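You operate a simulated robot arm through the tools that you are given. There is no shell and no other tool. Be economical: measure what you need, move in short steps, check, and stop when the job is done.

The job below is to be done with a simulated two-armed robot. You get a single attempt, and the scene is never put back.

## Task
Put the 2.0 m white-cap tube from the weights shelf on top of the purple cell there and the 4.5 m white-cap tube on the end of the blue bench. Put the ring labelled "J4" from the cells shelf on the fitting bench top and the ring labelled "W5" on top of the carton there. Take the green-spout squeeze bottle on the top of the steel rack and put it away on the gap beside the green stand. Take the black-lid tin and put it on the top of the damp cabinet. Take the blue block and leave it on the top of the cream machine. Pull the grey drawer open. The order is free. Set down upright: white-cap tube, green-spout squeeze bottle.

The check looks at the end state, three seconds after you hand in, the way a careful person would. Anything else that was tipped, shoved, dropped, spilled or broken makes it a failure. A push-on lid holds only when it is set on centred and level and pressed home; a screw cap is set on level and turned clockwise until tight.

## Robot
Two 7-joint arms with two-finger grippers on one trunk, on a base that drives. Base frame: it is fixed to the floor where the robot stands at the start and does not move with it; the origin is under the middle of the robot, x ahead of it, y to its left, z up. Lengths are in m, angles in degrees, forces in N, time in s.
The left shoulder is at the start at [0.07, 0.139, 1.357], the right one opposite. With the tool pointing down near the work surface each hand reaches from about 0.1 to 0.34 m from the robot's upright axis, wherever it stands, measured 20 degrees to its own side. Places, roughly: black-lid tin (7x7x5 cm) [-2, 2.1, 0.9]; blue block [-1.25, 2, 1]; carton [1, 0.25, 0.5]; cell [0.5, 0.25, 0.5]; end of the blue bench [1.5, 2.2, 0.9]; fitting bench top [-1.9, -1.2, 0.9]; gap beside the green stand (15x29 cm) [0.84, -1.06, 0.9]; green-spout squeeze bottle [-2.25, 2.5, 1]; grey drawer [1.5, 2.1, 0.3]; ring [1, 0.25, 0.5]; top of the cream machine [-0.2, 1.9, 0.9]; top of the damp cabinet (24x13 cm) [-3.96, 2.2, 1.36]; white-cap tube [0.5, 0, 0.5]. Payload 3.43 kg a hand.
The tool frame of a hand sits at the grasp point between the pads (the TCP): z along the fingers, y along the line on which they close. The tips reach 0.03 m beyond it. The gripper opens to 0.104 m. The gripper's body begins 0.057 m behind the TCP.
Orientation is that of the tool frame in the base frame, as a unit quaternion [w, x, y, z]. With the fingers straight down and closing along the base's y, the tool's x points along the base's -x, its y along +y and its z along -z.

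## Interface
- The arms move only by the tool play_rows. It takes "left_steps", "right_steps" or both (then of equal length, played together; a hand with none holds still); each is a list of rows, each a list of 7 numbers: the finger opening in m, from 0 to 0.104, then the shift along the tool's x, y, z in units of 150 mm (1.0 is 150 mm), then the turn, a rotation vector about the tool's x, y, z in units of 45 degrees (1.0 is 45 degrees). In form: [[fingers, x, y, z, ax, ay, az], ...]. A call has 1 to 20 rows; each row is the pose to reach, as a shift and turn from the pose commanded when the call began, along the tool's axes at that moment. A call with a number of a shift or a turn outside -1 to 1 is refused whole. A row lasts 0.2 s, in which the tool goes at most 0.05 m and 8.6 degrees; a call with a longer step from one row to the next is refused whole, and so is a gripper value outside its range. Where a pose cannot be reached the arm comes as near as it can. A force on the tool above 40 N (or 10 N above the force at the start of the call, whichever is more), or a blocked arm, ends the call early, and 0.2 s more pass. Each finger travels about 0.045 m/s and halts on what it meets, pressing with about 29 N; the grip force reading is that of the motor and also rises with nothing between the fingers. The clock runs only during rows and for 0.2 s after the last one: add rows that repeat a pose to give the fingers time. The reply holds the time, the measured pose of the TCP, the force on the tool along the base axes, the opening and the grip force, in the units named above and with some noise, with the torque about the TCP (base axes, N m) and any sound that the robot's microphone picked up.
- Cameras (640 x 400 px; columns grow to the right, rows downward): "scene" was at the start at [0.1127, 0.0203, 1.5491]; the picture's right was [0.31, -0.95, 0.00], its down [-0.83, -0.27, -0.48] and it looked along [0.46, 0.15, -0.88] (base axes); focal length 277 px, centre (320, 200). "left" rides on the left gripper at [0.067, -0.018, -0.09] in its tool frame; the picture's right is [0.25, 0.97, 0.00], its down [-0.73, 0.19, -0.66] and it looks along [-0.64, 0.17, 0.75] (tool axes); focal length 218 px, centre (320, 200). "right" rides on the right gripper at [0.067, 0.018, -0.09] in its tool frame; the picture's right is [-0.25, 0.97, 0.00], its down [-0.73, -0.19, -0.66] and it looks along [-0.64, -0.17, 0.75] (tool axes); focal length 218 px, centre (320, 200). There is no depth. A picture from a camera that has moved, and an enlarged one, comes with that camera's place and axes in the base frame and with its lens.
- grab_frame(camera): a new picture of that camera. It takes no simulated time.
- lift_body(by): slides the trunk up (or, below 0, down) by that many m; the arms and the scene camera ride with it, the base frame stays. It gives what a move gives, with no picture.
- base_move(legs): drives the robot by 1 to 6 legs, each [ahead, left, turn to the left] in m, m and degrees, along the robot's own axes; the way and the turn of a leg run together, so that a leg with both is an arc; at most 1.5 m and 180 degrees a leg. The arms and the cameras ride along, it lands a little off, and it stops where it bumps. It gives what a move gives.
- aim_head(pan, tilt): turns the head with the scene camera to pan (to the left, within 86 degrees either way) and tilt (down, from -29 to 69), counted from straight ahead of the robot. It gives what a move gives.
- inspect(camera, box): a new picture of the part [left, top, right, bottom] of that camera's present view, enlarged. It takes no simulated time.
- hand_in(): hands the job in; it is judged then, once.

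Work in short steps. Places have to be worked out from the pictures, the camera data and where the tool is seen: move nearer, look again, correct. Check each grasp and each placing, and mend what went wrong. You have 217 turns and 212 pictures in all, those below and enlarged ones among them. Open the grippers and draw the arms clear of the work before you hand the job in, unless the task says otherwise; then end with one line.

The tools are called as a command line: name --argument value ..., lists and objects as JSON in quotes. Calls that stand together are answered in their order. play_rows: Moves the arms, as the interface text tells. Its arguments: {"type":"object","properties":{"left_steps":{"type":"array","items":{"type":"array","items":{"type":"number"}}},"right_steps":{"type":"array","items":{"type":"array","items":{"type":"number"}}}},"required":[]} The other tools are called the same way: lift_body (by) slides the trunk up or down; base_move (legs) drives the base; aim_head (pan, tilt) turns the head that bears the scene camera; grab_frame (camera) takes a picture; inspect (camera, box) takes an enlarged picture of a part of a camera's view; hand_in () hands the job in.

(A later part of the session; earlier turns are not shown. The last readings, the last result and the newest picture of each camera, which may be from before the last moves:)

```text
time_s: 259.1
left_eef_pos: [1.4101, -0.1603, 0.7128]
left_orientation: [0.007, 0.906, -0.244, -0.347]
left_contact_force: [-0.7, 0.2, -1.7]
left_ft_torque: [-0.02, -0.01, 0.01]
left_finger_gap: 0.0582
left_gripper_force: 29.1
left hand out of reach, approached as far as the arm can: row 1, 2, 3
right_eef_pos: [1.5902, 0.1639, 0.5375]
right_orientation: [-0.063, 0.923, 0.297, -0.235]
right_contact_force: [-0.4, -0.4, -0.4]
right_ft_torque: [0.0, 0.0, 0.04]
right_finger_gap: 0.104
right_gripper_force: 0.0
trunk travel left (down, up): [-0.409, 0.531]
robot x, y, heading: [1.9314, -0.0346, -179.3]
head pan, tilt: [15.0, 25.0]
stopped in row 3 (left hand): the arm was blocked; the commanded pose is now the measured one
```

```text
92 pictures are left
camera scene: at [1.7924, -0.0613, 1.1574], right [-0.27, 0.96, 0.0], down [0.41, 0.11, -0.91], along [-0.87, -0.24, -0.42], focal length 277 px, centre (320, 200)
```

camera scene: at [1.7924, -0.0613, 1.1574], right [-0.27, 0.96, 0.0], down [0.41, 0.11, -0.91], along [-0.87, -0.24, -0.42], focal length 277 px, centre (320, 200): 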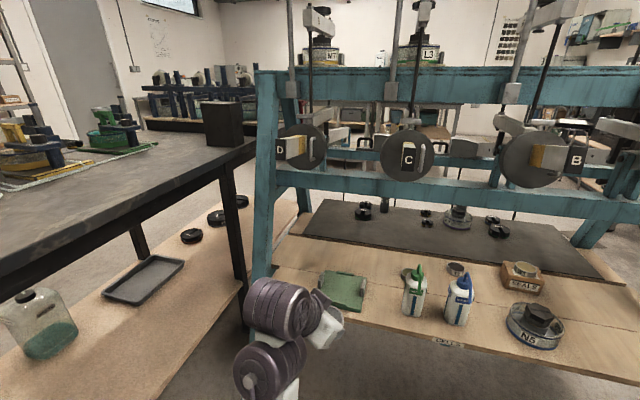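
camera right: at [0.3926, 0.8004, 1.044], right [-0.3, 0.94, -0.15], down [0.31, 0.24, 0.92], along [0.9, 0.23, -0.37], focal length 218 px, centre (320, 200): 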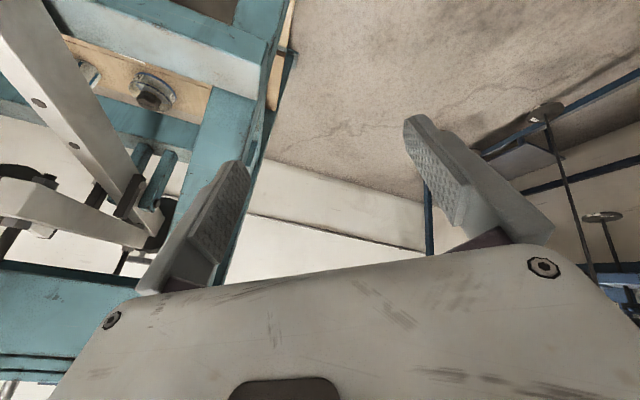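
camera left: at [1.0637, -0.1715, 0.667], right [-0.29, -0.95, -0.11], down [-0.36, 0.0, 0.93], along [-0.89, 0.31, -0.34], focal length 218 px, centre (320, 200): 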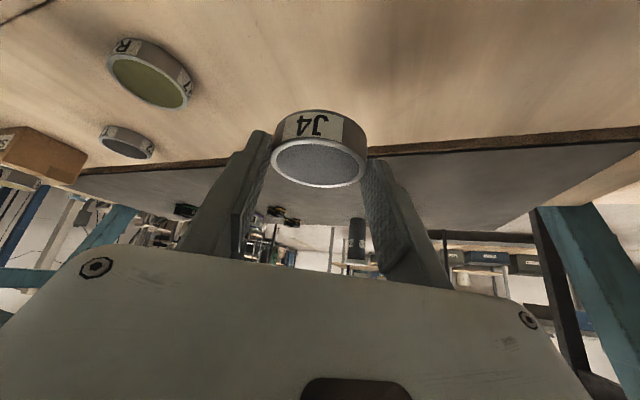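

Tucked enough, and the ring is still held. I'll slide over to the corridor line y about 1.135.

base_move --legs '[[0.1, -0.6, -0.7], [0, -0.57, 0]]'

aim_head --pan 30 --tilt 45

grab_frame --camera "scene"

```text
time_s: 265.4
left_eef_pos: [1.2984, 1.0017, 0.7145]
left_orientation: [0.008, 0.906, -0.242, -0.347]
left_contact_force: [0.5, 0.3, -1.8]
left_ft_torque: [-0.02, -0.04, -0.01]
left_finger_gap: 0.0582
left_gripper_force: 28.7
right_eef_pos: [1.476, 1.3275, 0.5366]
right_orientation: [-0.061, 0.922, 0.3, -0.236]
right_contact_force: [0.5, -0.2, -0.4]
right_ft_torque: [-0.01, 0.02, -0.01]
right_finger_gap: 0.1041
right_gripper_force: 0.1
trunk travel left (down, up): [-0.409, 0.531]
robot x, y, heading: [1.8164, 1.1312, -179.1]
head pan, tilt: [15.0, 25.0]
```

```text
time_s: 266.2
left_eef_pos: [1.2983, 1.001, 0.7131]
left_orientation: [0.008, 0.906, -0.242, -0.347]
left_contact_force: [-0.1, -0.4, -2.6]
left_ft_torque: [-0.02, -0.05, 0.0]
left_finger_gap: 0.0583
left_gripper_force: 29.0
right_eef_pos: [1.4751, 1.327, 0.538]
right_orientation: [-0.061, 0.922, 0.3, -0.236]
right_contact_force: [-0.2, -0.3, 0.0]
right_ft_torque: [0.0, -0.04, 0.01]
right_finger_gap: 0.1039
right_gripper_force: 0.0
trunk travel left (down, up): [-0.409, 0.531]
robot x, y, heading: [1.8216, 1.1299, -179.2]
head pan, tilt: [30.0, 45.0]
```

```text
91 pictures are left
camera scene: at [1.6989, 1.0871, 1.1269], right [-0.51, 0.86, 0.0], down [0.61, 0.36, -0.71], along [-0.61, -0.36, -0.71], focal length 277 px, centre (320, 200)
```

scene: 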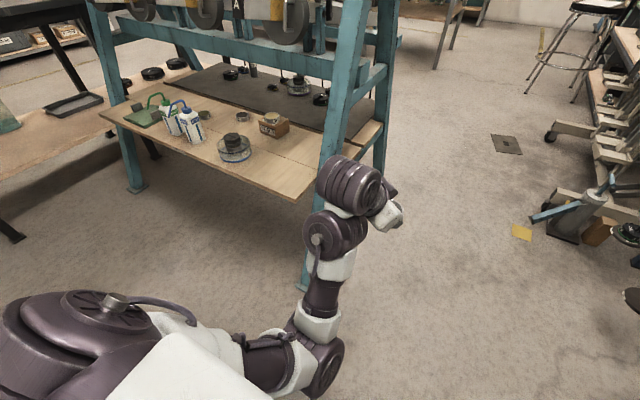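

The corridor looks clear with both arms tucked. I'll drive through.

base_move --legs '[[0.6, 0, -0.9], [0.8, 0, 0]]'

base_move --legs '[[1.0, 0, 0]]'

lift_body --by 0.3

aim_head --pan 20 --tilt 20

grab_frame --camera "scene"

```text
time_s: 273.6
left_eef_pos: [-0.1298, 1.0065, 0.7115]
left_orientation: [0.005, 0.904, -0.251, -0.346]
left_contact_force: [0.6, -1.1, -2.1]
left_ft_torque: [-0.01, -0.04, 0.02]
left_finger_gap: 0.0573
left_gripper_force: 28.9
right_eef_pos: [0.0532, 1.3307, 0.5378]
right_orientation: [-0.063, 0.925, 0.292, -0.235]
right_contact_force: [0.4, 0.1, 1.1]
right_ft_torque: [-0.03, 0.0, 0.03]
right_finger_gap: 0.1041
right_gripper_force: 0.0
trunk travel left (down, up): [-0.409, 0.531]
robot x, y, heading: [0.396, 1.1253, 179.9]
head pan, tilt: [30.0, 45.0]
```

```text
time_s: 278.8
left_eef_pos: [-1.1242, 1.0136, 0.7125]
left_orientation: [0.005, 0.903, -0.252, -0.347]
left_contact_force: [-0.7, -0.2, -2.4]
left_ft_torque: [-0.01, -0.01, 0.0]
left_finger_gap: 0.0579
left_gripper_force: 28.9
right_eef_pos: [-0.939, 1.3345, 0.5375]
right_orientation: [-0.064, 0.926, 0.29, -0.234]
right_contact_force: [-0.3, 0.3, -0.1]
right_ft_torque: [0.01, 0.01, -0.01]
right_finger_gap: 0.1039
right_gripper_force: 0.0
trunk travel left (down, up): [-0.409, 0.531]
robot x, y, heading: [-0.6045, 1.1302, 179.8]
head pan, tilt: [30.0, 45.0]
```

```text
time_s: 281.8
left_eef_pos: [-1.1237, 1.0135, 1.0128]
left_orientation: [0.004, 0.903, -0.253, -0.346]
left_contact_force: [-1.3, 0.7, -2.0]
left_ft_torque: [0.0, -0.07, -0.01]
left_finger_gap: 0.0577
left_gripper_force: 28.8
right_eef_pos: [-0.9381, 1.3357, 0.8371]
right_orientation: [-0.064, 0.926, 0.29, -0.235]
right_contact_force: [0.2, 0.1, -0.1]
right_ft_torque: [0.01, 0.0, -0.02]
right_finger_gap: 0.104
right_gripper_force: 0.1
trunk travel left (down, up): [-0.709, 0.231]
robot x, y, heading: [-0.604, 1.1331, 179.6]
head pan, tilt: [30.0, 45.0]
```

```text
time_s: 282.7
left_eef_pos: [-1.1242, 1.0125, 1.0121]
left_orientation: [0.005, 0.903, -0.252, -0.347]
left_contact_force: [0.2, 1.1, -0.9]
left_ft_torque: [0.01, -0.06, -0.01]
left_finger_gap: 0.0575
left_gripper_force: 29.1
right_eef_pos: [-0.9396, 1.3346, 0.8383]
right_orientation: [-0.064, 0.926, 0.29, -0.234]
right_contact_force: [-0.3, -0.6, 0.9]
right_ft_torque: [-0.01, 0.0, 0.0]
right_finger_gap: 0.1038
right_gripper_force: 0.0
trunk travel left (down, up): [-0.709, 0.231]
robot x, y, heading: [-0.6041, 1.1297, 179.6]
head pan, tilt: [20.0, 20.0]
```

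```text
90 pictures are left
camera scene: at [-0.7391, 1.0985, 1.4654], right [-0.34, 0.94, 0.0], down [0.32, 0.12, -0.94], along [-0.88, -0.32, -0.34], focal length 277 px, centre (320, 200)
```

scene: 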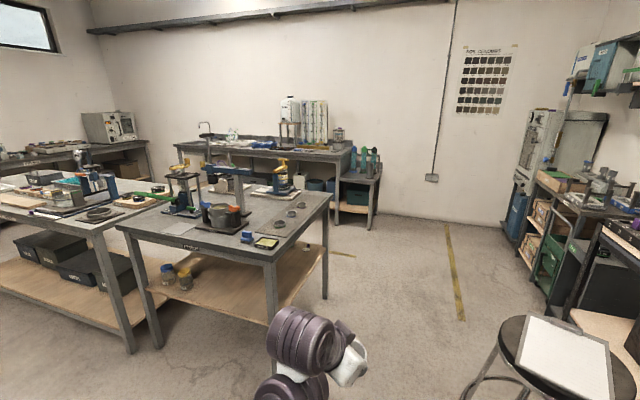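

inspect --camera "scene" --box '[0, 130, 360, 355]'

```text
1.78 times, centred on (180, 242) of scene
camera zoom: at [-0.7391, 1.0985, 1.4654], right [-0.34, 0.94, 0.0], down [0.32, 0.12, -0.94], along [-0.88, -0.32, -0.34], focal length 492 px, centre (569, 124)
```

zoom: 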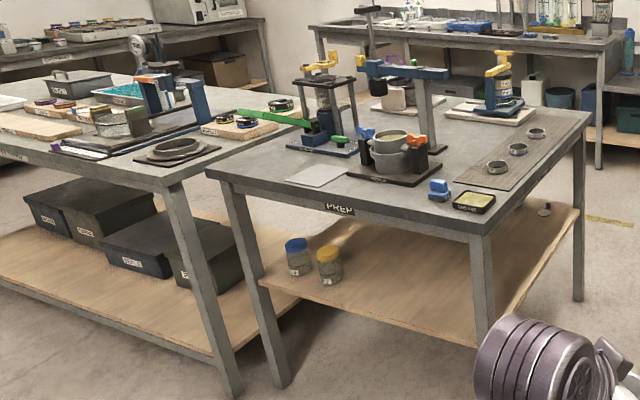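

The near table is PREP; the fitting bench is the next one to the left. I'll strafe down the aisle toward y about −1.0.

base_move --legs '[[0, 1.05, 0.3], [0, 1.05, 0]]'

aim_head --pan 5 --tilt 30

grab_frame --camera "scene"

```text
time_s: 293.1
left_eef_pos: [-1.1375, -1.0974, 1.0132]
left_orientation: [0.006, 0.905, -0.247, -0.346]
left_contact_force: [-0.4, -0.4, -2.3]
left_ft_torque: [-0.02, -0.06, -0.01]
left_finger_gap: 0.0573
left_gripper_force: 29.3
right_eef_pos: [-0.957, -0.7745, 0.8379]
right_orientation: [-0.063, 0.924, 0.294, -0.236]
right_contact_force: [0.0, 0.5, 0.2]
right_ft_torque: [-0.02, 0.01, -0.01]
right_finger_gap: 0.1041
right_gripper_force: 0.1
trunk travel left (down, up): [-0.709, 0.231]
robot x, y, heading: [-0.6147, -0.977, -179.7]
head pan, tilt: [20.0, 20.0]
```

```text
time_s: 293.9
left_eef_pos: [-1.137, -1.0986, 1.014]
left_orientation: [0.006, 0.905, -0.247, -0.346]
left_contact_force: [-0.3, -0.2, -2.3]
left_ft_torque: [-0.05, -0.04, 0.01]
left_finger_gap: 0.0574
left_gripper_force: 29.2
right_eef_pos: [-0.9567, -0.774, 0.8372]
right_orientation: [-0.063, 0.924, 0.294, -0.235]
right_contact_force: [0.0, -0.6, 0.1]
right_ft_torque: [0.0, -0.01, -0.01]
right_finger_gap: 0.104
right_gripper_force: 0.0
trunk travel left (down, up): [-0.709, 0.231]
robot x, y, heading: [-0.614, -0.9739, -179.8]
head pan, tilt: [5.0, 30.0]
```

```text
88 pictures are left
camera scene: at [-0.7563, -0.984, 1.4495], right [-0.09, 1.0, 0.0], down [0.5, 0.05, -0.87], along [-0.86, -0.08, -0.5], focal length 277 px, centre (320, 200)
```

scene: 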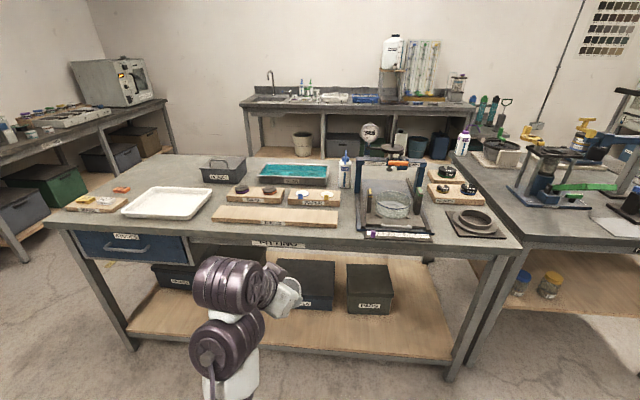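

inspect --camera "scene" --box '[40, 140, 520, 270]'

```text
1.33 times, centred on (280, 205) of scene
camera zoom: at [-0.7563, -0.984, 1.4495], right [-0.09, 1.0, 0.0], down [0.5, 0.05, -0.87], along [-0.86, -0.08, -0.5], focal length 369 px, centre (373, 193)
```

zoom: 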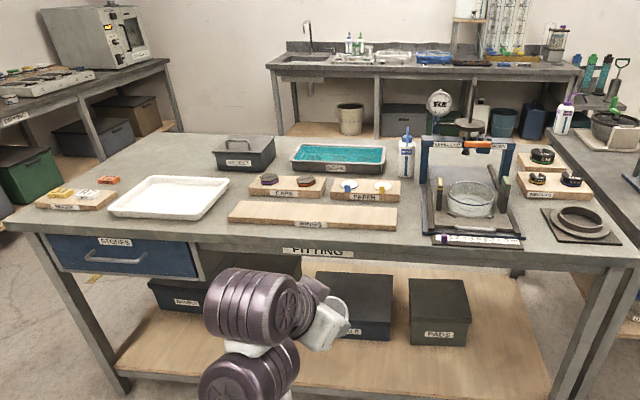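

The FITTING bench has a clear bare area behind the white tray, at about [-1.87,-1.78]. I'll extend the arm and restore the hand attitude it had when gripping, so the ring is level.

play_rows --left_steps '[[0.04, -0.15, 0.1, 0.15, 0, 0, 0], [0.04, -0.3, 0.2, 0.3, 0, 0, 0], [0.04, -0.45, 0.31, 0.45, 0, 0, 0], [0.04, -0.595, 0.413, 0.587, 0, 0, 0], [0.04, -0.7, 0.48, 0.69, 0, 0, 0], [0.04, -0.85, 0.58, 0.84, 0, 0, 0]]'

play_rows --left_steps '[[0.04, 0, 0, 0, 0.06, 0.07, -0.03], [0.04, 0, 0, 0, 0.12, 0.14, -0.06], [0.04, 0, 0, 0, 0.183, 0.216, -0.098], [0.04, 0, 0, 0, 0.183, 0.216, -0.098]]'

grab_frame --camera "left"

```text
time_s: 295.3
left_eef_pos: [-1.3385, -1.0962, 1.01]
left_orientation: [0.006, 0.905, -0.248, -0.345]
left_contact_force: [-1.0, 0.8, -2.1]
left_ft_torque: [-0.02, -0.09, 0.0]
left_finger_gap: 0.0575
left_gripper_force: 29.3
right_eef_pos: [-0.9575, -0.7744, 0.8368]
right_orientation: [-0.062, 0.924, 0.294, -0.235]
right_contact_force: [-1.0, 0.3, 0.5]
right_ft_torque: [0.01, -0.02, 0.0]
right_finger_gap: 0.104
right_gripper_force: 0.0
trunk travel left (down, up): [-0.709, 0.231]
robot x, y, heading: [-0.6137, -0.9712, -179.8]
head pan, tilt: [5.0, 30.0]
```

```text
time_s: 296.3
left_eef_pos: [-1.337, -1.0964, 1.0119]
left_orientation: [-0.051, 0.938, -0.235, -0.25]
left_contact_force: [-0.6, -0.4, -1.8]
left_ft_torque: [0.01, -0.04, -0.01]
left_finger_gap: 0.0575
left_gripper_force: 29.2
right_eef_pos: [-0.9572, -0.7737, 0.8363]
right_orientation: [-0.063, 0.924, 0.295, -0.234]
right_contact_force: [-0.1, 0.1, -0.1]
right_ft_torque: [0.01, 0.01, -0.01]
right_finger_gap: 0.1042
right_gripper_force: 0.0
trunk travel left (down, up): [-0.709, 0.231]
robot x, y, heading: [-0.616, -0.9725, -179.9]
head pan, tilt: [5.0, 30.0]
```

```text
86 pictures are left
camera left: at [-1.238, -1.1293, 1.0589], right [-0.26, -0.96, -0.1], down [-0.36, -0.01, 0.93], along [-0.9, 0.28, -0.34], focal length 218 px, centre (320, 200)
```

left: 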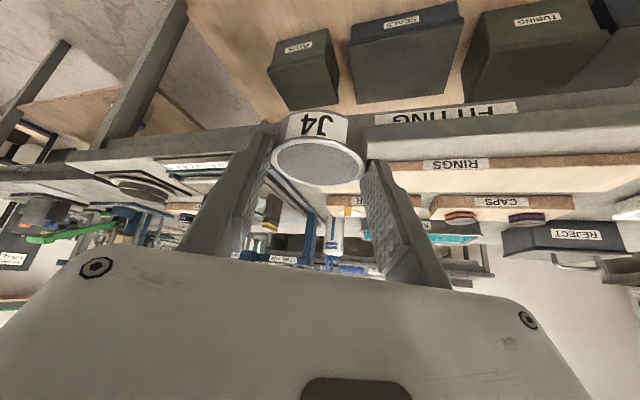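

The ring is level and J4 reads clearly. I'll extend a bit more, strafe and drive in over the bare patch.

play_rows --left_steps '[[0.04, -0.2, 0.12, 0.12, 0, 0, 0], [0.04, -0.41, 0.25, 0.24, 0, 0, 0]]'

base_move --legs '[[0, 0.69, 0], [0.36, 0, 0]]'

aim_head --pan 12 --tilt 40

grab_frame --camera "scene"

grab_frame --camera "left"

```text
time_s: 296.9
left_eef_pos: [-1.4188, -1.0974, 1.0117]
left_orientation: [-0.051, 0.938, -0.234, -0.25]
left_contact_force: [1.1, 0.6, -2.5]
left_ft_torque: [0.01, 0.03, -0.02]
left_finger_gap: 0.0576
left_gripper_force: 29.2
right_eef_pos: [-0.9571, -0.7746, 0.8382]
right_orientation: [-0.063, 0.925, 0.293, -0.234]
right_contact_force: [-0.3, -0.3, 0.4]
right_ft_torque: [0.03, -0.04, 0.03]
right_finger_gap: 0.104
right_gripper_force: 0.1
trunk travel left (down, up): [-0.709, 0.231]
robot x, y, heading: [-0.6154, -0.9762, -179.7]
head pan, tilt: [5.0, 30.0]
```

```text
time_s: 302.6
left_eef_pos: [-1.7967, -1.7375, 1.013]
left_orientation: [-0.056, 0.934, -0.251, -0.249]
left_contact_force: [0.3, -0.7, -2.3]
left_ft_torque: [-0.04, -0.05, -0.02]
left_finger_gap: 0.0573
left_gripper_force: 28.8
right_eef_pos: [-1.3247, -1.4302, 0.8389]
right_orientation: [-0.067, 0.929, 0.279, -0.234]
right_contact_force: [0.2, 0.2, 0.1]
right_ft_torque: [-0.02, 0.02, 0.04]
right_finger_gap: 0.1042
right_gripper_force: 0.1
trunk travel left (down, up): [-0.709, 0.231]
robot x, y, heading: [-0.9843, -1.6429, 178.5]
head pan, tilt: [5.0, 30.0]
```

```text
time_s: 303.3
left_eef_pos: [-1.7987, -1.7378, 1.0126]
left_orientation: [-0.055, 0.934, -0.25, -0.249]
left_contact_force: [0.0, 0.8, -1.4]
left_ft_torque: [0.0, -0.05, -0.02]
left_finger_gap: 0.0576
left_gripper_force: 28.6
right_eef_pos: [-1.3254, -1.4313, 0.839]
right_orientation: [-0.066, 0.929, 0.28, -0.234]
right_contact_force: [-0.1, 0.0, -0.3]
right_ft_torque: [0.01, 0.01, -0.02]
right_finger_gap: 0.1043
right_gripper_force: 0.1
trunk travel left (down, up): [-0.709, 0.231]
robot x, y, heading: [-0.9939, -1.6428, 178.4]
head pan, tilt: [12.0, 40.0]
```

```text
85 pictures are left
camera scene: at [-1.1254, -1.6579, 1.4341], right [-0.18, 0.98, 0.0], down [0.63, 0.12, -0.77], along [-0.75, -0.14, -0.64], focal length 277 px, centre (320, 200)
```

scene: 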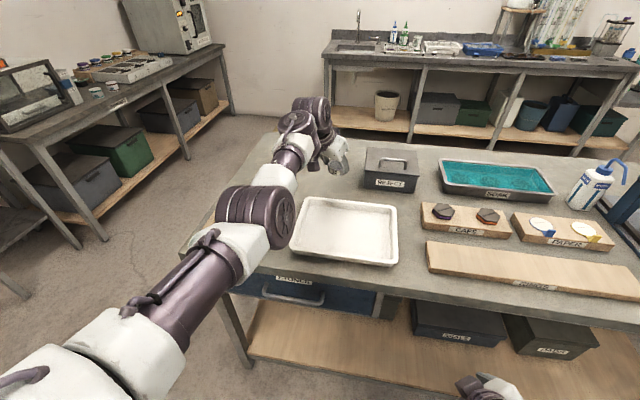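

```text
84 pictures are left
camera left: at [-1.6987, -1.7742, 1.0587], right [-0.29, -0.95, -0.1], down [-0.36, 0.01, 0.93], along [-0.89, 0.31, -0.34], focal length 218 px, centre (320, 200)
```

left: 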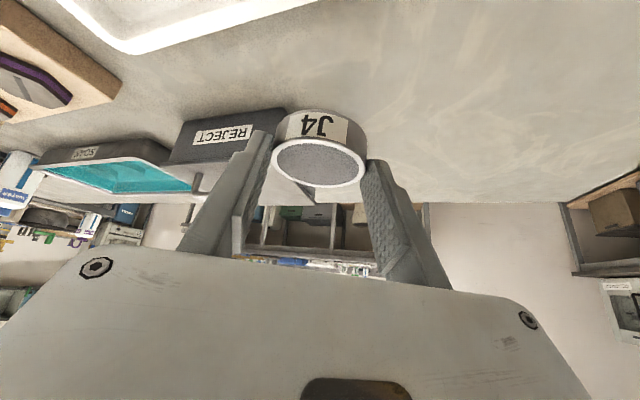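

There's bare bench just behind the tray and left of REJECT. I'll nudge 7.5 cm in and 3 cm left, then lower by feel.

base_move --legs '[[0.075, 0.032, 0]]'

lift_body --by -0.06

grab_frame --camera "left"

```text
time_s: 304.4
left_eef_pos: [-1.8712, -1.7675, 1.0134]
left_orientation: [-0.055, 0.934, -0.251, -0.249]
left_contact_force: [-0.9, -0.1, -3.1]
left_ft_torque: [-0.05, -0.05, 0.0]
left_finger_gap: 0.0574
left_gripper_force: 28.9
right_eef_pos: [-1.3987, -1.4623, 0.8371]
right_orientation: [-0.067, 0.929, 0.279, -0.233]
right_contact_force: [-0.5, 0.3, -0.1]
right_ft_torque: [0.02, 0.0, 0.0]
right_finger_gap: 0.1042
right_gripper_force: 0.0
trunk travel left (down, up): [-0.709, 0.231]
robot x, y, heading: [-1.0651, -1.6743, 178.3]
head pan, tilt: [12.0, 40.0]
```

```text
time_s: 305.4
left_eef_pos: [-1.8696, -1.7679, 0.9531]
left_orientation: [-0.055, 0.934, -0.251, -0.248]
left_contact_force: [0.4, 0.3, -2.4]
left_ft_torque: [0.02, -0.04, -0.03]
left_finger_gap: 0.0573
left_gripper_force: 29.3
right_eef_pos: [-1.3988, -1.4613, 0.7771]
right_orientation: [-0.067, 0.929, 0.279, -0.234]
right_contact_force: [0.4, 0.3, 0.3]
right_ft_torque: [0.03, -0.01, 0.04]
right_finger_gap: 0.1039
right_gripper_force: 0.1
trunk travel left (down, up): [-0.649, 0.291]
robot x, y, heading: [-1.0701, -1.674, 178.1]
head pan, tilt: [12.0, 40.0]
```

```text
83 pictures are left
camera left: at [-1.7724, -1.8038, 0.9996], right [-0.29, -0.95, -0.1], down [-0.35, 0.01, 0.94], along [-0.89, 0.31, -0.34], focal length 218 px, centre (320, 200)
```

left: 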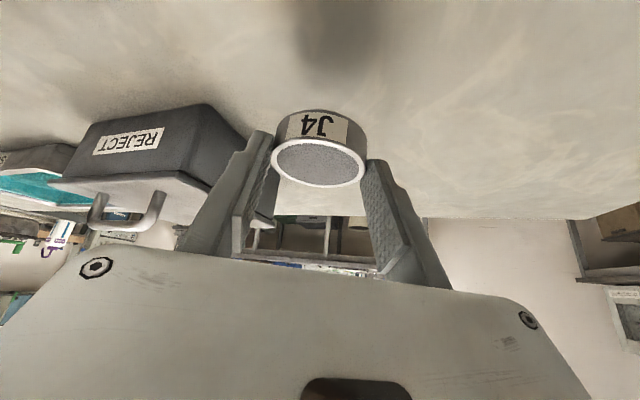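

lift_body --by -0.02

lift_body --by -0.01

grab_frame --camera "left"

```text
time_s: 306.0
left_eef_pos: [-1.8704, -1.7687, 0.9331]
left_orientation: [-0.055, 0.934, -0.251, -0.249]
left_contact_force: [0.8, 0.0, -1.9]
left_ft_torque: [-0.02, -0.02, 0.0]
left_finger_gap: 0.0575
left_gripper_force: 29.4
right_eef_pos: [-1.3979, -1.461, 0.7584]
right_orientation: [-0.066, 0.929, 0.279, -0.234]
right_contact_force: [-0.4, -0.2, 0.0]
right_ft_torque: [-0.02, 0.02, 0.0]
right_finger_gap: 0.1039
right_gripper_force: 0.2
trunk travel left (down, up): [-0.629, 0.311]
robot x, y, heading: [-1.0636, -1.6715, 178.3]
head pan, tilt: [12.0, 40.0]
```

```text
time_s: 306.6
left_eef_pos: [-1.8703, -1.7673, 0.9236]
left_orientation: [-0.056, 0.934, -0.251, -0.248]
left_contact_force: [0.5, -1.2, -1.4]
left_ft_torque: [-0.03, -0.04, 0.02]
left_finger_gap: 0.0574
left_gripper_force: 28.8
right_eef_pos: [-1.3973, -1.4608, 0.7472]
right_orientation: [-0.067, 0.929, 0.279, -0.234]
right_contact_force: [-0.4, 0.1, -0.5]
right_ft_torque: [0.03, 0.0, 0.0]
right_finger_gap: 0.104
right_gripper_force: 0.0
trunk travel left (down, up): [-0.619, 0.321]
robot x, y, heading: [-1.0653, -1.6736, 178.2]
head pan, tilt: [12.0, 40.0]
```

```text
82 pictures are left
camera left: at [-1.7725, -1.8039, 0.9692], right [-0.29, -0.95, -0.1], down [-0.35, 0.01, 0.94], along [-0.89, 0.31, -0.34], focal length 218 px, centre (320, 200)
```

left: 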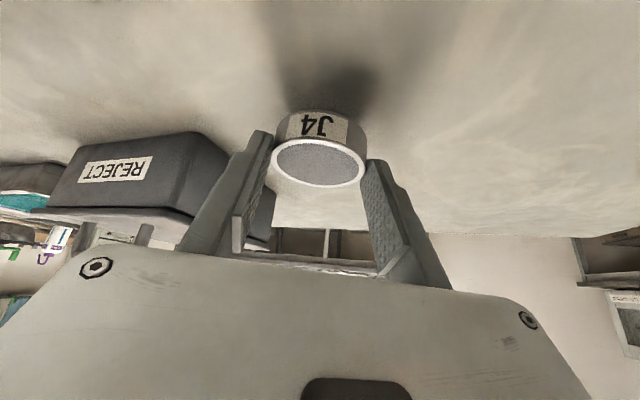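

The shadow is closing in under the ring; a few more small steps.

lift_body --by -0.008

lift_body --by -0.005

lift_body --by -0.005

```text
time_s: 307.2
left_eef_pos: [-1.8715, -1.767, 0.9146]
left_orientation: [-0.056, 0.934, -0.252, -0.248]
left_contact_force: [0.1, -0.1, -2.6]
left_ft_torque: [-0.07, -0.02, -0.03]
left_finger_gap: 0.0574
left_gripper_force: 29.4
right_eef_pos: [-1.3992, -1.4609, 0.7395]
right_orientation: [-0.067, 0.929, 0.278, -0.234]
right_contact_force: [-0.6, 0.7, -1.0]
right_ft_torque: [0.05, -0.02, 0.02]
right_finger_gap: 0.1039
right_gripper_force: 0.0
trunk travel left (down, up): [-0.611, 0.329]
robot x, y, heading: [-1.0643, -1.6736, 178.3]
head pan, tilt: [12.0, 40.0]
```

```text
time_s: 307.7
left_eef_pos: [-1.8709, -1.7676, 0.9096]
left_orientation: [-0.055, 0.934, -0.252, -0.249]
left_contact_force: [-0.5, 0.3, -2.2]
left_ft_torque: [0.0, -0.02, -0.03]
left_finger_gap: 0.0574
left_gripper_force: 29.4
right_eef_pos: [-1.3982, -1.4607, 0.7337]
right_orientation: [-0.067, 0.929, 0.279, -0.234]
right_contact_force: [-0.9, -0.5, -0.4]
right_ft_torque: [-0.01, 0.0, -0.03]
right_finger_gap: 0.1041
right_gripper_force: 0.0
trunk travel left (down, up): [-0.606, 0.334]
robot x, y, heading: [-1.0666, -1.6749, 178.2]
head pan, tilt: [12.0, 40.0]
```

```text
time_s: 308.3
left_eef_pos: [-1.8711, -1.7673, 0.9035]
left_orientation: [-0.056, 0.934, -0.251, -0.249]
left_contact_force: [0.2, -0.1, -2.1]
left_ft_torque: [-0.04, -0.05, -0.01]
left_finger_gap: 0.0575
left_gripper_force: 28.8
right_eef_pos: [-1.3989, -1.4604, 0.7301]
right_orientation: [-0.066, 0.929, 0.279, -0.234]
right_contact_force: [-0.4, 0.3, 0.7]
right_ft_torque: [-0.02, 0.04, -0.01]
right_finger_gap: 0.104
right_gripper_force: 0.0
trunk travel left (down, up): [-0.601, 0.339]
robot x, y, heading: [-1.0665, -1.6709, 178.3]
head pan, tilt: [12.0, 40.0]
```

lift_body --by -0.005

lift_body --by -0.004

grab_frame --camera "left"

```text
time_s: 308.8
left_eef_pos: [-1.8704, -1.7684, 0.9016]
left_orientation: [-0.055, 0.933, -0.251, -0.251]
left_contact_force: [-1.6, -0.7, 2.4]
left_ft_torque: [0.11, -0.02, 0.04]
left_finger_gap: 0.0577
left_gripper_force: 29.0
right_eef_pos: [-1.3977, -1.4622, 0.7249]
right_orientation: [-0.067, 0.929, 0.279, -0.234]
right_contact_force: [-1.1, 0.2, -0.7]
right_ft_torque: [0.01, -0.04, -0.01]
right_finger_gap: 0.104
right_gripper_force: 0.0
trunk travel left (down, up): [-0.596, 0.344]
robot x, y, heading: [-1.0661, -1.6734, 178.2]
head pan, tilt: [12.0, 40.0]
```

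```text
time_s: 309.3
left_eef_pos: [-1.8706, -1.7679, 0.9009]
left_orientation: [-0.054, 0.933, -0.25, -0.253]
left_contact_force: [-4.6, -0.7, 16.1]
left_ft_torque: [0.33, 0.06, 0.11]
left_finger_gap: 0.0573
left_gripper_force: 28.9
right_eef_pos: [-1.3977, -1.4624, 0.7208]
right_orientation: [-0.067, 0.929, 0.279, -0.234]
right_contact_force: [0.4, -1.0, -0.7]
right_ft_torque: [0.0, 0.01, 0.04]
right_finger_gap: 0.1039
right_gripper_force: 0.1
trunk travel left (down, up): [-0.592, 0.348]
robot x, y, heading: [-1.0639, -1.6758, 178.2]
head pan, tilt: [12.0, 40.0]
```

```text
81 pictures are left
camera left: at [-1.772, -1.8039, 0.9459], right [-0.29, -0.95, -0.1], down [-0.35, 0.01, 0.94], along [-0.89, 0.31, -0.33], focal length 218 px, centre (320, 200)
```

left: 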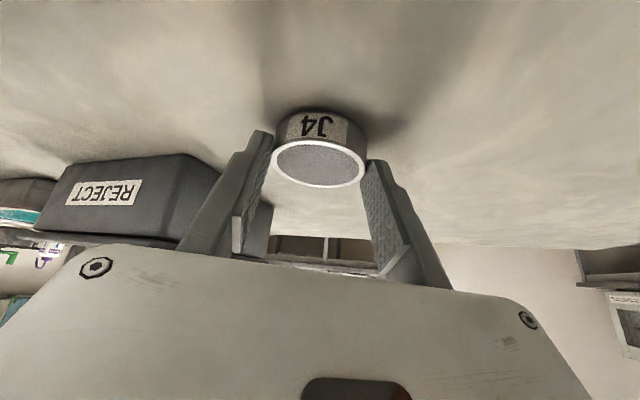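

Contact felt. Opening, rising and backing out.

play_rows --left_steps '[[0.065, 0, 0, 0, 0, 0, 0], [0.08, 0, 0, 0, 0, 0, 0], [0.09, 0, 0, 0, 0, 0, 0], [0.09, 0, 0, 0, 0, 0, 0]]'

lift_body --by 0.12

base_move --legs '[[-0.45, 0, 1.7]]'

grab_frame --camera "left"

```text
time_s: 310.3
left_eef_pos: [-1.8702, -1.7689, 0.8979]
left_orientation: [-0.056, 0.933, -0.251, -0.251]
left_contact_force: [0.2, -6.9, 7.3]
left_ft_torque: [0.04, -0.12, -0.04]
left_finger_gap: 0.0845
left_gripper_force: 0.0
right_eef_pos: [-1.3981, -1.4619, 0.7219]
right_orientation: [-0.067, 0.929, 0.279, -0.235]
right_contact_force: [-0.7, -0.5, 0.2]
right_ft_torque: [0.01, -0.05, 0.0]
right_finger_gap: 0.1038
right_gripper_force: 0.0
trunk travel left (down, up): [-0.592, 0.348]
robot x, y, heading: [-1.0645, -1.6753, 178.7]
head pan, tilt: [12.0, 40.0]
```

```text
time_s: 311.8
left_eef_pos: [-1.8706, -1.7671, 1.0159]
left_orientation: [-0.055, 0.934, -0.251, -0.249]
left_contact_force: [-0.4, 0.2, -0.7]
left_ft_torque: [-0.01, -0.02, 0.01]
left_finger_gap: 0.0901
left_gripper_force: 0.1
right_eef_pos: [-1.3982, -1.462, 0.8398]
right_orientation: [-0.066, 0.929, 0.279, -0.233]
right_contact_force: [-0.2, 0.0, 0.6]
right_ft_torque: [0.04, -0.01, 0.01]
right_finger_gap: 0.1042
right_gripper_force: 0.1
trunk travel left (down, up): [-0.712, 0.228]
robot x, y, heading: [-1.0663, -1.6731, 178.4]
head pan, tilt: [12.0, 40.0]
```

```text
time_s: 314.6
left_eef_pos: [-1.4196, -1.7982, 1.0164]
left_orientation: [-0.051, 0.938, -0.236, -0.249]
left_contact_force: [-0.8, 0.3, 0.3]
left_ft_torque: [0.03, -0.01, 0.01]
left_finger_gap: 0.0902
left_gripper_force: 0.1
right_eef_pos: [-0.9569, -1.4778, 0.8402]
right_orientation: [-0.063, 0.925, 0.293, -0.235]
right_contact_force: [0.1, 0.0, -0.3]
right_ft_torque: [-0.02, -0.01, 0.0]
right_finger_gap: 0.1041
right_gripper_force: 0.1
trunk travel left (down, up): [-0.712, 0.228]
robot x, y, heading: [-0.6194, -1.6815, -179.7]
head pan, tilt: [12.0, 40.0]
```

```text
80 pictures are left
camera left: at [-1.3206, -1.8316, 1.0622], right [-0.26, -0.96, -0.1], down [-0.35, 0.0, 0.94], along [-0.9, 0.28, -0.34], focal length 218 px, centre (320, 200)
```

left: 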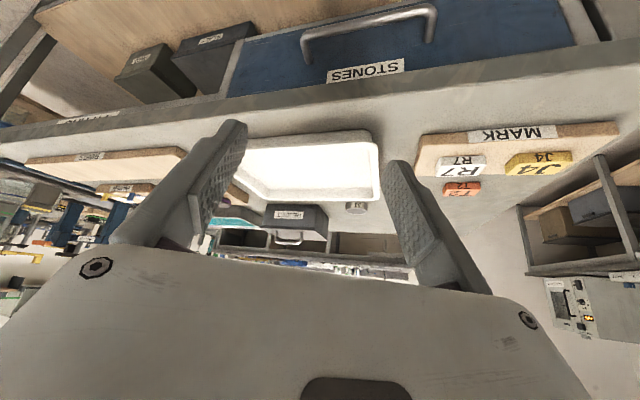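

J4 is on the fitting bench. Now I'll head for the far wall (blue block, tin, bottle): turn to +y, drive up the aisle and look.

base_move --legs '[[0, 0, -90], [1.4, 0, 0], [1.3, 0.1, 0]]'

aim_head --pan 45 --tilt 20

grab_frame --camera "scene"

```text
time_s: 331.7
left_eef_pos: [-0.923, 1.8809, 1.0163]
left_orientation: [0.211, -0.507, 0.824, 0.142]
left_contact_force: [-0.7, 0.7, 0.2]
left_ft_torque: [-0.01, 0.01, -0.01]
left_finger_gap: 0.0899
left_gripper_force: 0.0
right_eef_pos: [-0.5884, 1.4283, 0.8392]
right_orientation: [-0.209, 0.867, -0.434, -0.124]
right_contact_force: [-0.6, 0.4, -0.1]
right_ft_torque: [0.01, 0.01, 0.03]
right_finger_gap: 0.104
right_gripper_force: 0.1
trunk travel left (down, up): [-0.712, 0.228]
robot x, y, heading: [-0.7862, 1.0838, 91.5]
head pan, tilt: [12.0, 40.0]
```

```text
time_s: 332.7
left_eef_pos: [-0.9223, 1.8821, 1.016]
left_orientation: [0.211, -0.506, 0.824, 0.142]
left_contact_force: [0.5, 0.2, -1.0]
left_ft_torque: [0.02, -0.01, 0.04]
left_finger_gap: 0.0897
left_gripper_force: 0.1
right_eef_pos: [-0.5896, 1.4269, 0.8405]
right_orientation: [-0.209, 0.867, -0.435, -0.124]
right_contact_force: [-0.6, 0.9, 0.5]
right_ft_torque: [0.03, -0.01, 0.0]
right_finger_gap: 0.1039
right_gripper_force: 0.0
trunk travel left (down, up): [-0.712, 0.228]
robot x, y, heading: [-0.7819, 1.0831, 91.5]
head pan, tilt: [45.0, 20.0]
```

```text
79 pictures are left
camera scene: at [-0.8511, 1.1968, 1.4685], right [0.69, 0.73, 0.0], down [0.25, -0.24, -0.94], along [-0.68, 0.65, -0.34], focal length 277 px, centre (320, 200)
```

scene: 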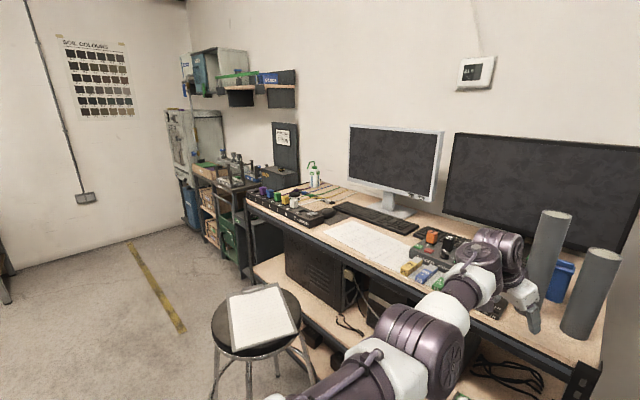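

inspect --camera "scene" --box '[380, 200, 640, 360]'

inspect --camera "scene" --box '[160, 120, 380, 260]'

```text
2.46 times, centred on (510, 280) of scene
camera zoom: at [-0.8511, 1.1968, 1.4685], right [0.69, 0.73, 0.0], down [0.25, -0.24, -0.94], along [-0.68, 0.65, -0.34], focal length 682 px, centre (-148, 3)
```

zoom: 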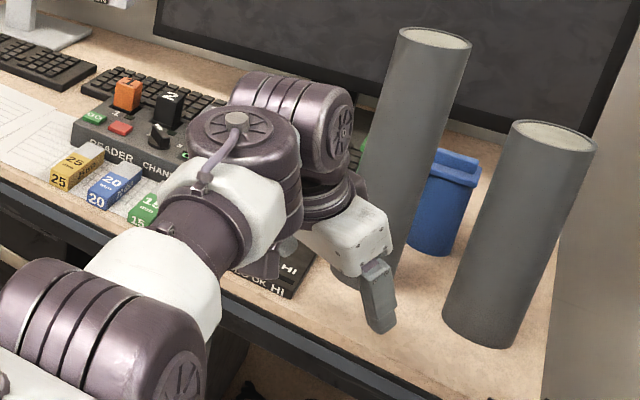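

```text
2.86 times, centred on (270, 190) of scene
camera zoom: at [-0.8511, 1.1968, 1.4685], right [0.69, 0.73, 0.0], down [0.25, -0.24, -0.94], along [-0.68, 0.65, -0.34], focal length 791 px, centre (463, 229)
```

zoom: 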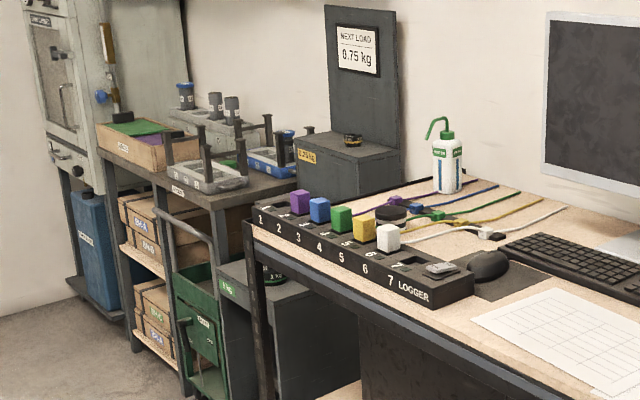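

The blue "20" block is at about [-1.17,1.99] in a row with yellow and green; the tin and bottle are further left. The hand is close to tall grey tubes, so I'll back off first, raise, and straighten the left hand downward with closing axis front–back for the block.

base_move --legs '[[-0.3, 0, -1.5]]'

lift_body --by 0.15

play_rows --left_steps '[[0.09, 0.1, 0, -0.1, 0, 0.15, 0], [0.09, 0.2, 0, -0.2, 0, 0.3, 0], [0.09, 0.3, 0, -0.3, 0, 0.45, 0], [0.09, 0.4, 0, -0.3, 0, 0.6, 0]]'

play_rows --left_steps '[[0.09, 0, 0, 0, 0, 0, 0.18], [0.09, 0, 0, 0, 0, 0, 0.36], [0.09, 0, 0, 0, 0, 0, 0.54], [0.09, 0, 0, 0, 0, 0, 0.72], [0.09, 0, 0, 0, 0, 0, 0.9], [0.09, 0, 0, 0, 0, 0, 1]]'

grab_frame --camera "left"

```text
time_s: 334.8
left_eef_pos: [-0.8937, 1.5888, 1.0158]
left_orientation: [0.213, -0.493, 0.832, 0.139]
left_contact_force: [0.1, -0.5, 0.4]
left_ft_torque: [0.01, -0.02, -0.02]
left_finger_gap: 0.0901
left_gripper_force: 0.1
right_eef_pos: [-0.5745, 1.1243, 0.8406]
right_orientation: [-0.21, 0.861, -0.447, -0.122]
right_contact_force: [-0.6, 0.2, -0.8]
right_ft_torque: [-0.01, 0.01, 0.01]
right_finger_gap: 0.1041
right_gripper_force: 0.1
trunk travel left (down, up): [-0.712, 0.228]
robot x, y, heading: [-0.7785, 0.7859, 90.1]
head pan, tilt: [45.0, 20.0]
```

```text
time_s: 336.5
left_eef_pos: [-0.8929, 1.5872, 1.1649]
left_orientation: [0.213, -0.494, 0.831, 0.14]
left_contact_force: [0.7, 1.3, -0.9]
left_ft_torque: [-0.01, -0.02, -0.04]
left_finger_gap: 0.0901
left_gripper_force: 0.0
right_eef_pos: [-0.5738, 1.1251, 0.9917]
right_orientation: [-0.211, 0.86, -0.448, -0.121]
right_contact_force: [-0.2, 0.7, -1.0]
right_ft_torque: [-0.01, -0.01, 0.01]
right_finger_gap: 0.104
right_gripper_force: 0.1
trunk travel left (down, up): [-0.862, 0.078]
robot x, y, heading: [-0.7776, 0.785, 90.1]
head pan, tilt: [45.0, 20.0]
```

```text
time_s: 337.5
left_eef_pos: [-0.9333, 1.5183, 1.1753]
left_orientation: [0.014, -0.513, 0.858, 0.019]
left_contact_force: [-0.2, 0.2, -0.1]
left_ft_torque: [-0.01, 0.03, -0.04]
left_finger_gap: 0.0898
left_gripper_force: 0.1
left hand out of reach, approached as far as the arm can: row 4
right_eef_pos: [-0.5752, 1.1231, 0.9907]
right_orientation: [-0.21, 0.86, -0.448, -0.121]
right_contact_force: [0.4, 0.5, 0.8]
right_ft_torque: [0.01, -0.02, -0.01]
right_finger_gap: 0.1038
right_gripper_force: 0.0
trunk travel left (down, up): [-0.862, 0.078]
robot x, y, heading: [-0.7795, 0.7853, 89.9]
head pan, tilt: [45.0, 20.0]
```

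```text
time_s: 338.9
left_eef_pos: [-0.9331, 1.5178, 1.1752]
left_orientation: [0.004, -0.143, 0.989, 0.024]
left_contact_force: [0.2, -0.2, -0.8]
left_ft_torque: [0.0, 0.0, 0.02]
left_finger_gap: 0.0899
left_gripper_force: 0.0
right_eef_pos: [-0.5741, 1.1246, 0.9907]
right_orientation: [-0.211, 0.86, -0.449, -0.121]
right_contact_force: [-0.2, -0.2, -0.6]
right_ft_torque: [0.05, 0.0, 0.01]
right_finger_gap: 0.1042
right_gripper_force: 0.0
trunk travel left (down, up): [-0.862, 0.078]
robot x, y, heading: [-0.7777, 0.7872, 90.0]
head pan, tilt: [45.0, 20.0]
```

```text
76 pictures are left
camera left: at [-0.9942, 1.4768, 1.2645], right [-0.52, 0.85, 0.04], down [0.64, 0.36, 0.68], along [0.56, 0.38, -0.74], focal length 218 px, centre (320, 200)
```

left: 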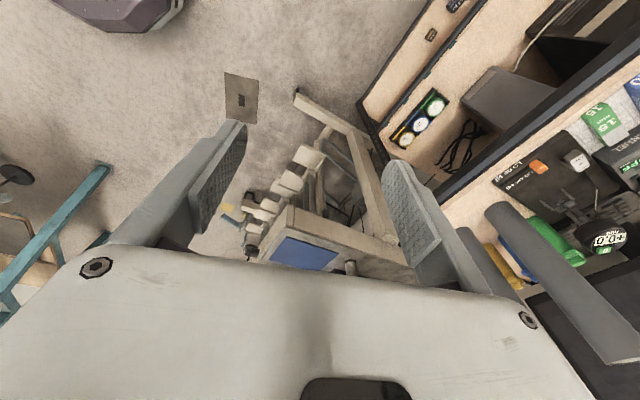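

play_rows --left_steps '[[0.09, 0, 0, 0, 0, 0, 0.18], [0.09, 0, 0, 0, 0, 0, 0.367], [0.09, 0, 0, 0, 0, 0, 0.367]]'

base_move --legs '[[0, 0.36, 0], [0.44, 0, 0]]'

grab_frame --camera "left"

aim_head --pan 10 --tilt 40

grab_frame --camera "scene"

```text
time_s: 339.7
left_eef_pos: [-0.9342, 1.5179, 1.1757]
left_orientation: [0.001, 0.0, 1.0, 0.024]
left_contact_force: [0.3, 0.1, -0.5]
left_ft_torque: [-0.03, -0.02, 0.0]
left_finger_gap: 0.0897
left_gripper_force: 0.0
right_eef_pos: [-0.5758, 1.1246, 0.9903]
right_orientation: [-0.211, 0.86, -0.448, -0.12]
right_contact_force: [0.5, -0.9, -0.4]
right_ft_torque: [-0.02, 0.01, 0.04]
right_finger_gap: 0.104
right_gripper_force: 0.0
trunk travel left (down, up): [-0.862, 0.078]
robot x, y, heading: [-0.7784, 0.785, 90.1]
head pan, tilt: [45.0, 20.0]
```

```text
time_s: 344.3
left_eef_pos: [-1.288, 1.9603, 1.1754]
left_orientation: [0.001, 0.002, 1.0, 0.026]
left_contact_force: [0.9, -0.7, -0.8]
left_ft_torque: [0.02, 0.04, -0.02]
left_finger_gap: 0.0902
left_gripper_force: 0.1
right_eef_pos: [-0.9316, 1.5647, 0.9909]
right_orientation: [-0.211, 0.858, -0.451, -0.121]
right_contact_force: [0.1, -0.3, 0.0]
right_ft_torque: [0.03, 0.04, 0.0]
right_finger_gap: 0.104
right_gripper_force: 0.1
trunk travel left (down, up): [-0.862, 0.078]
robot x, y, heading: [-1.1357, 1.2317, 89.6]
head pan, tilt: [45.0, 20.0]
```

```text
75 pictures are left
camera left: at [-1.356, 1.9375, 1.2665], right [-0.25, 0.97, 0.05], down [0.73, 0.15, 0.67], along [0.64, 0.2, -0.74], focal length 218 px, centre (320, 200)
```

left: 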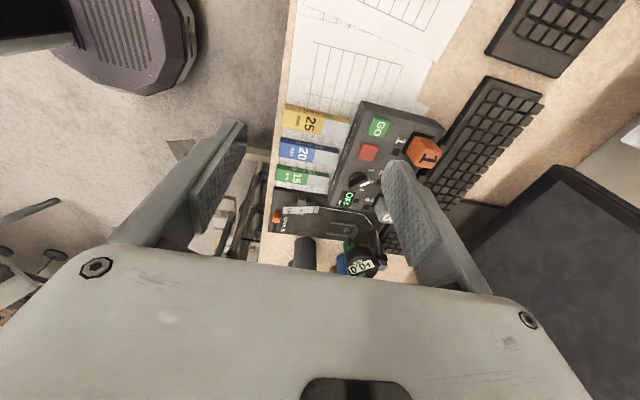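

```text
time_s: 345.3
left_eef_pos: [-1.2875, 1.9627, 1.1751]
left_orientation: [0.0, 0.001, 1.0, 0.024]
left_contact_force: [-0.5, 0.4, -0.1]
left_ft_torque: [-0.03, 0.02, 0.03]
left_finger_gap: 0.0901
left_gripper_force: 0.1
right_eef_pos: [-0.9305, 1.5644, 0.9903]
right_orientation: [-0.212, 0.859, -0.451, -0.12]
right_contact_force: [-0.5, -0.6, 0.1]
right_ft_torque: [-0.04, 0.0, -0.02]
right_finger_gap: 0.1041
right_gripper_force: 0.1
trunk travel left (down, up): [-0.862, 0.078]
robot x, y, heading: [-1.137, 1.226, 89.2]
head pan, tilt: [10.0, 40.0]
```

```text
74 pictures are left
camera scene: at [-1.1507, 1.3617, 1.5872], right [0.99, 0.17, 0.0], down [0.11, -0.63, -0.77], along [-0.13, 0.76, -0.64], focal length 277 px, centre (320, 200)
```

scene: 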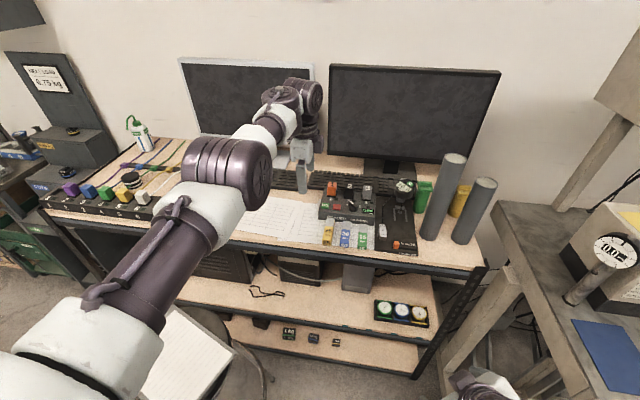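

inspect --camera "scene" --box '[290, 160, 450, 260]'

inspect --camera "left" --box '[240, 80, 400, 200]'

```text
4.00 times, centred on (370, 210) of scene
camera zoom: at [-1.1507, 1.3617, 1.5872], right [0.99, 0.17, 0.0], down [0.11, -0.63, -0.77], along [-0.13, 0.76, -0.64], focal length 1107 px, centre (120, 160)
```

zoom: 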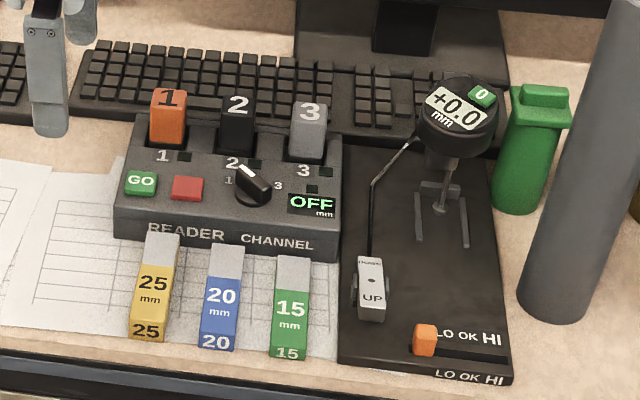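

```text
3.33 times, centred on (320, 140) of left
camera zoom: at [-1.356, 1.9385, 1.2659], right [-0.25, 0.97, 0.05], down [0.73, 0.15, 0.67], along [0.64, 0.2, -0.74], focal length 728 px, centre (320, 400)
```

zoom: 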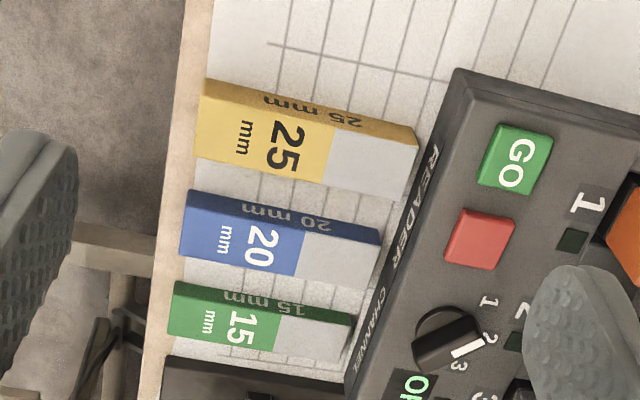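

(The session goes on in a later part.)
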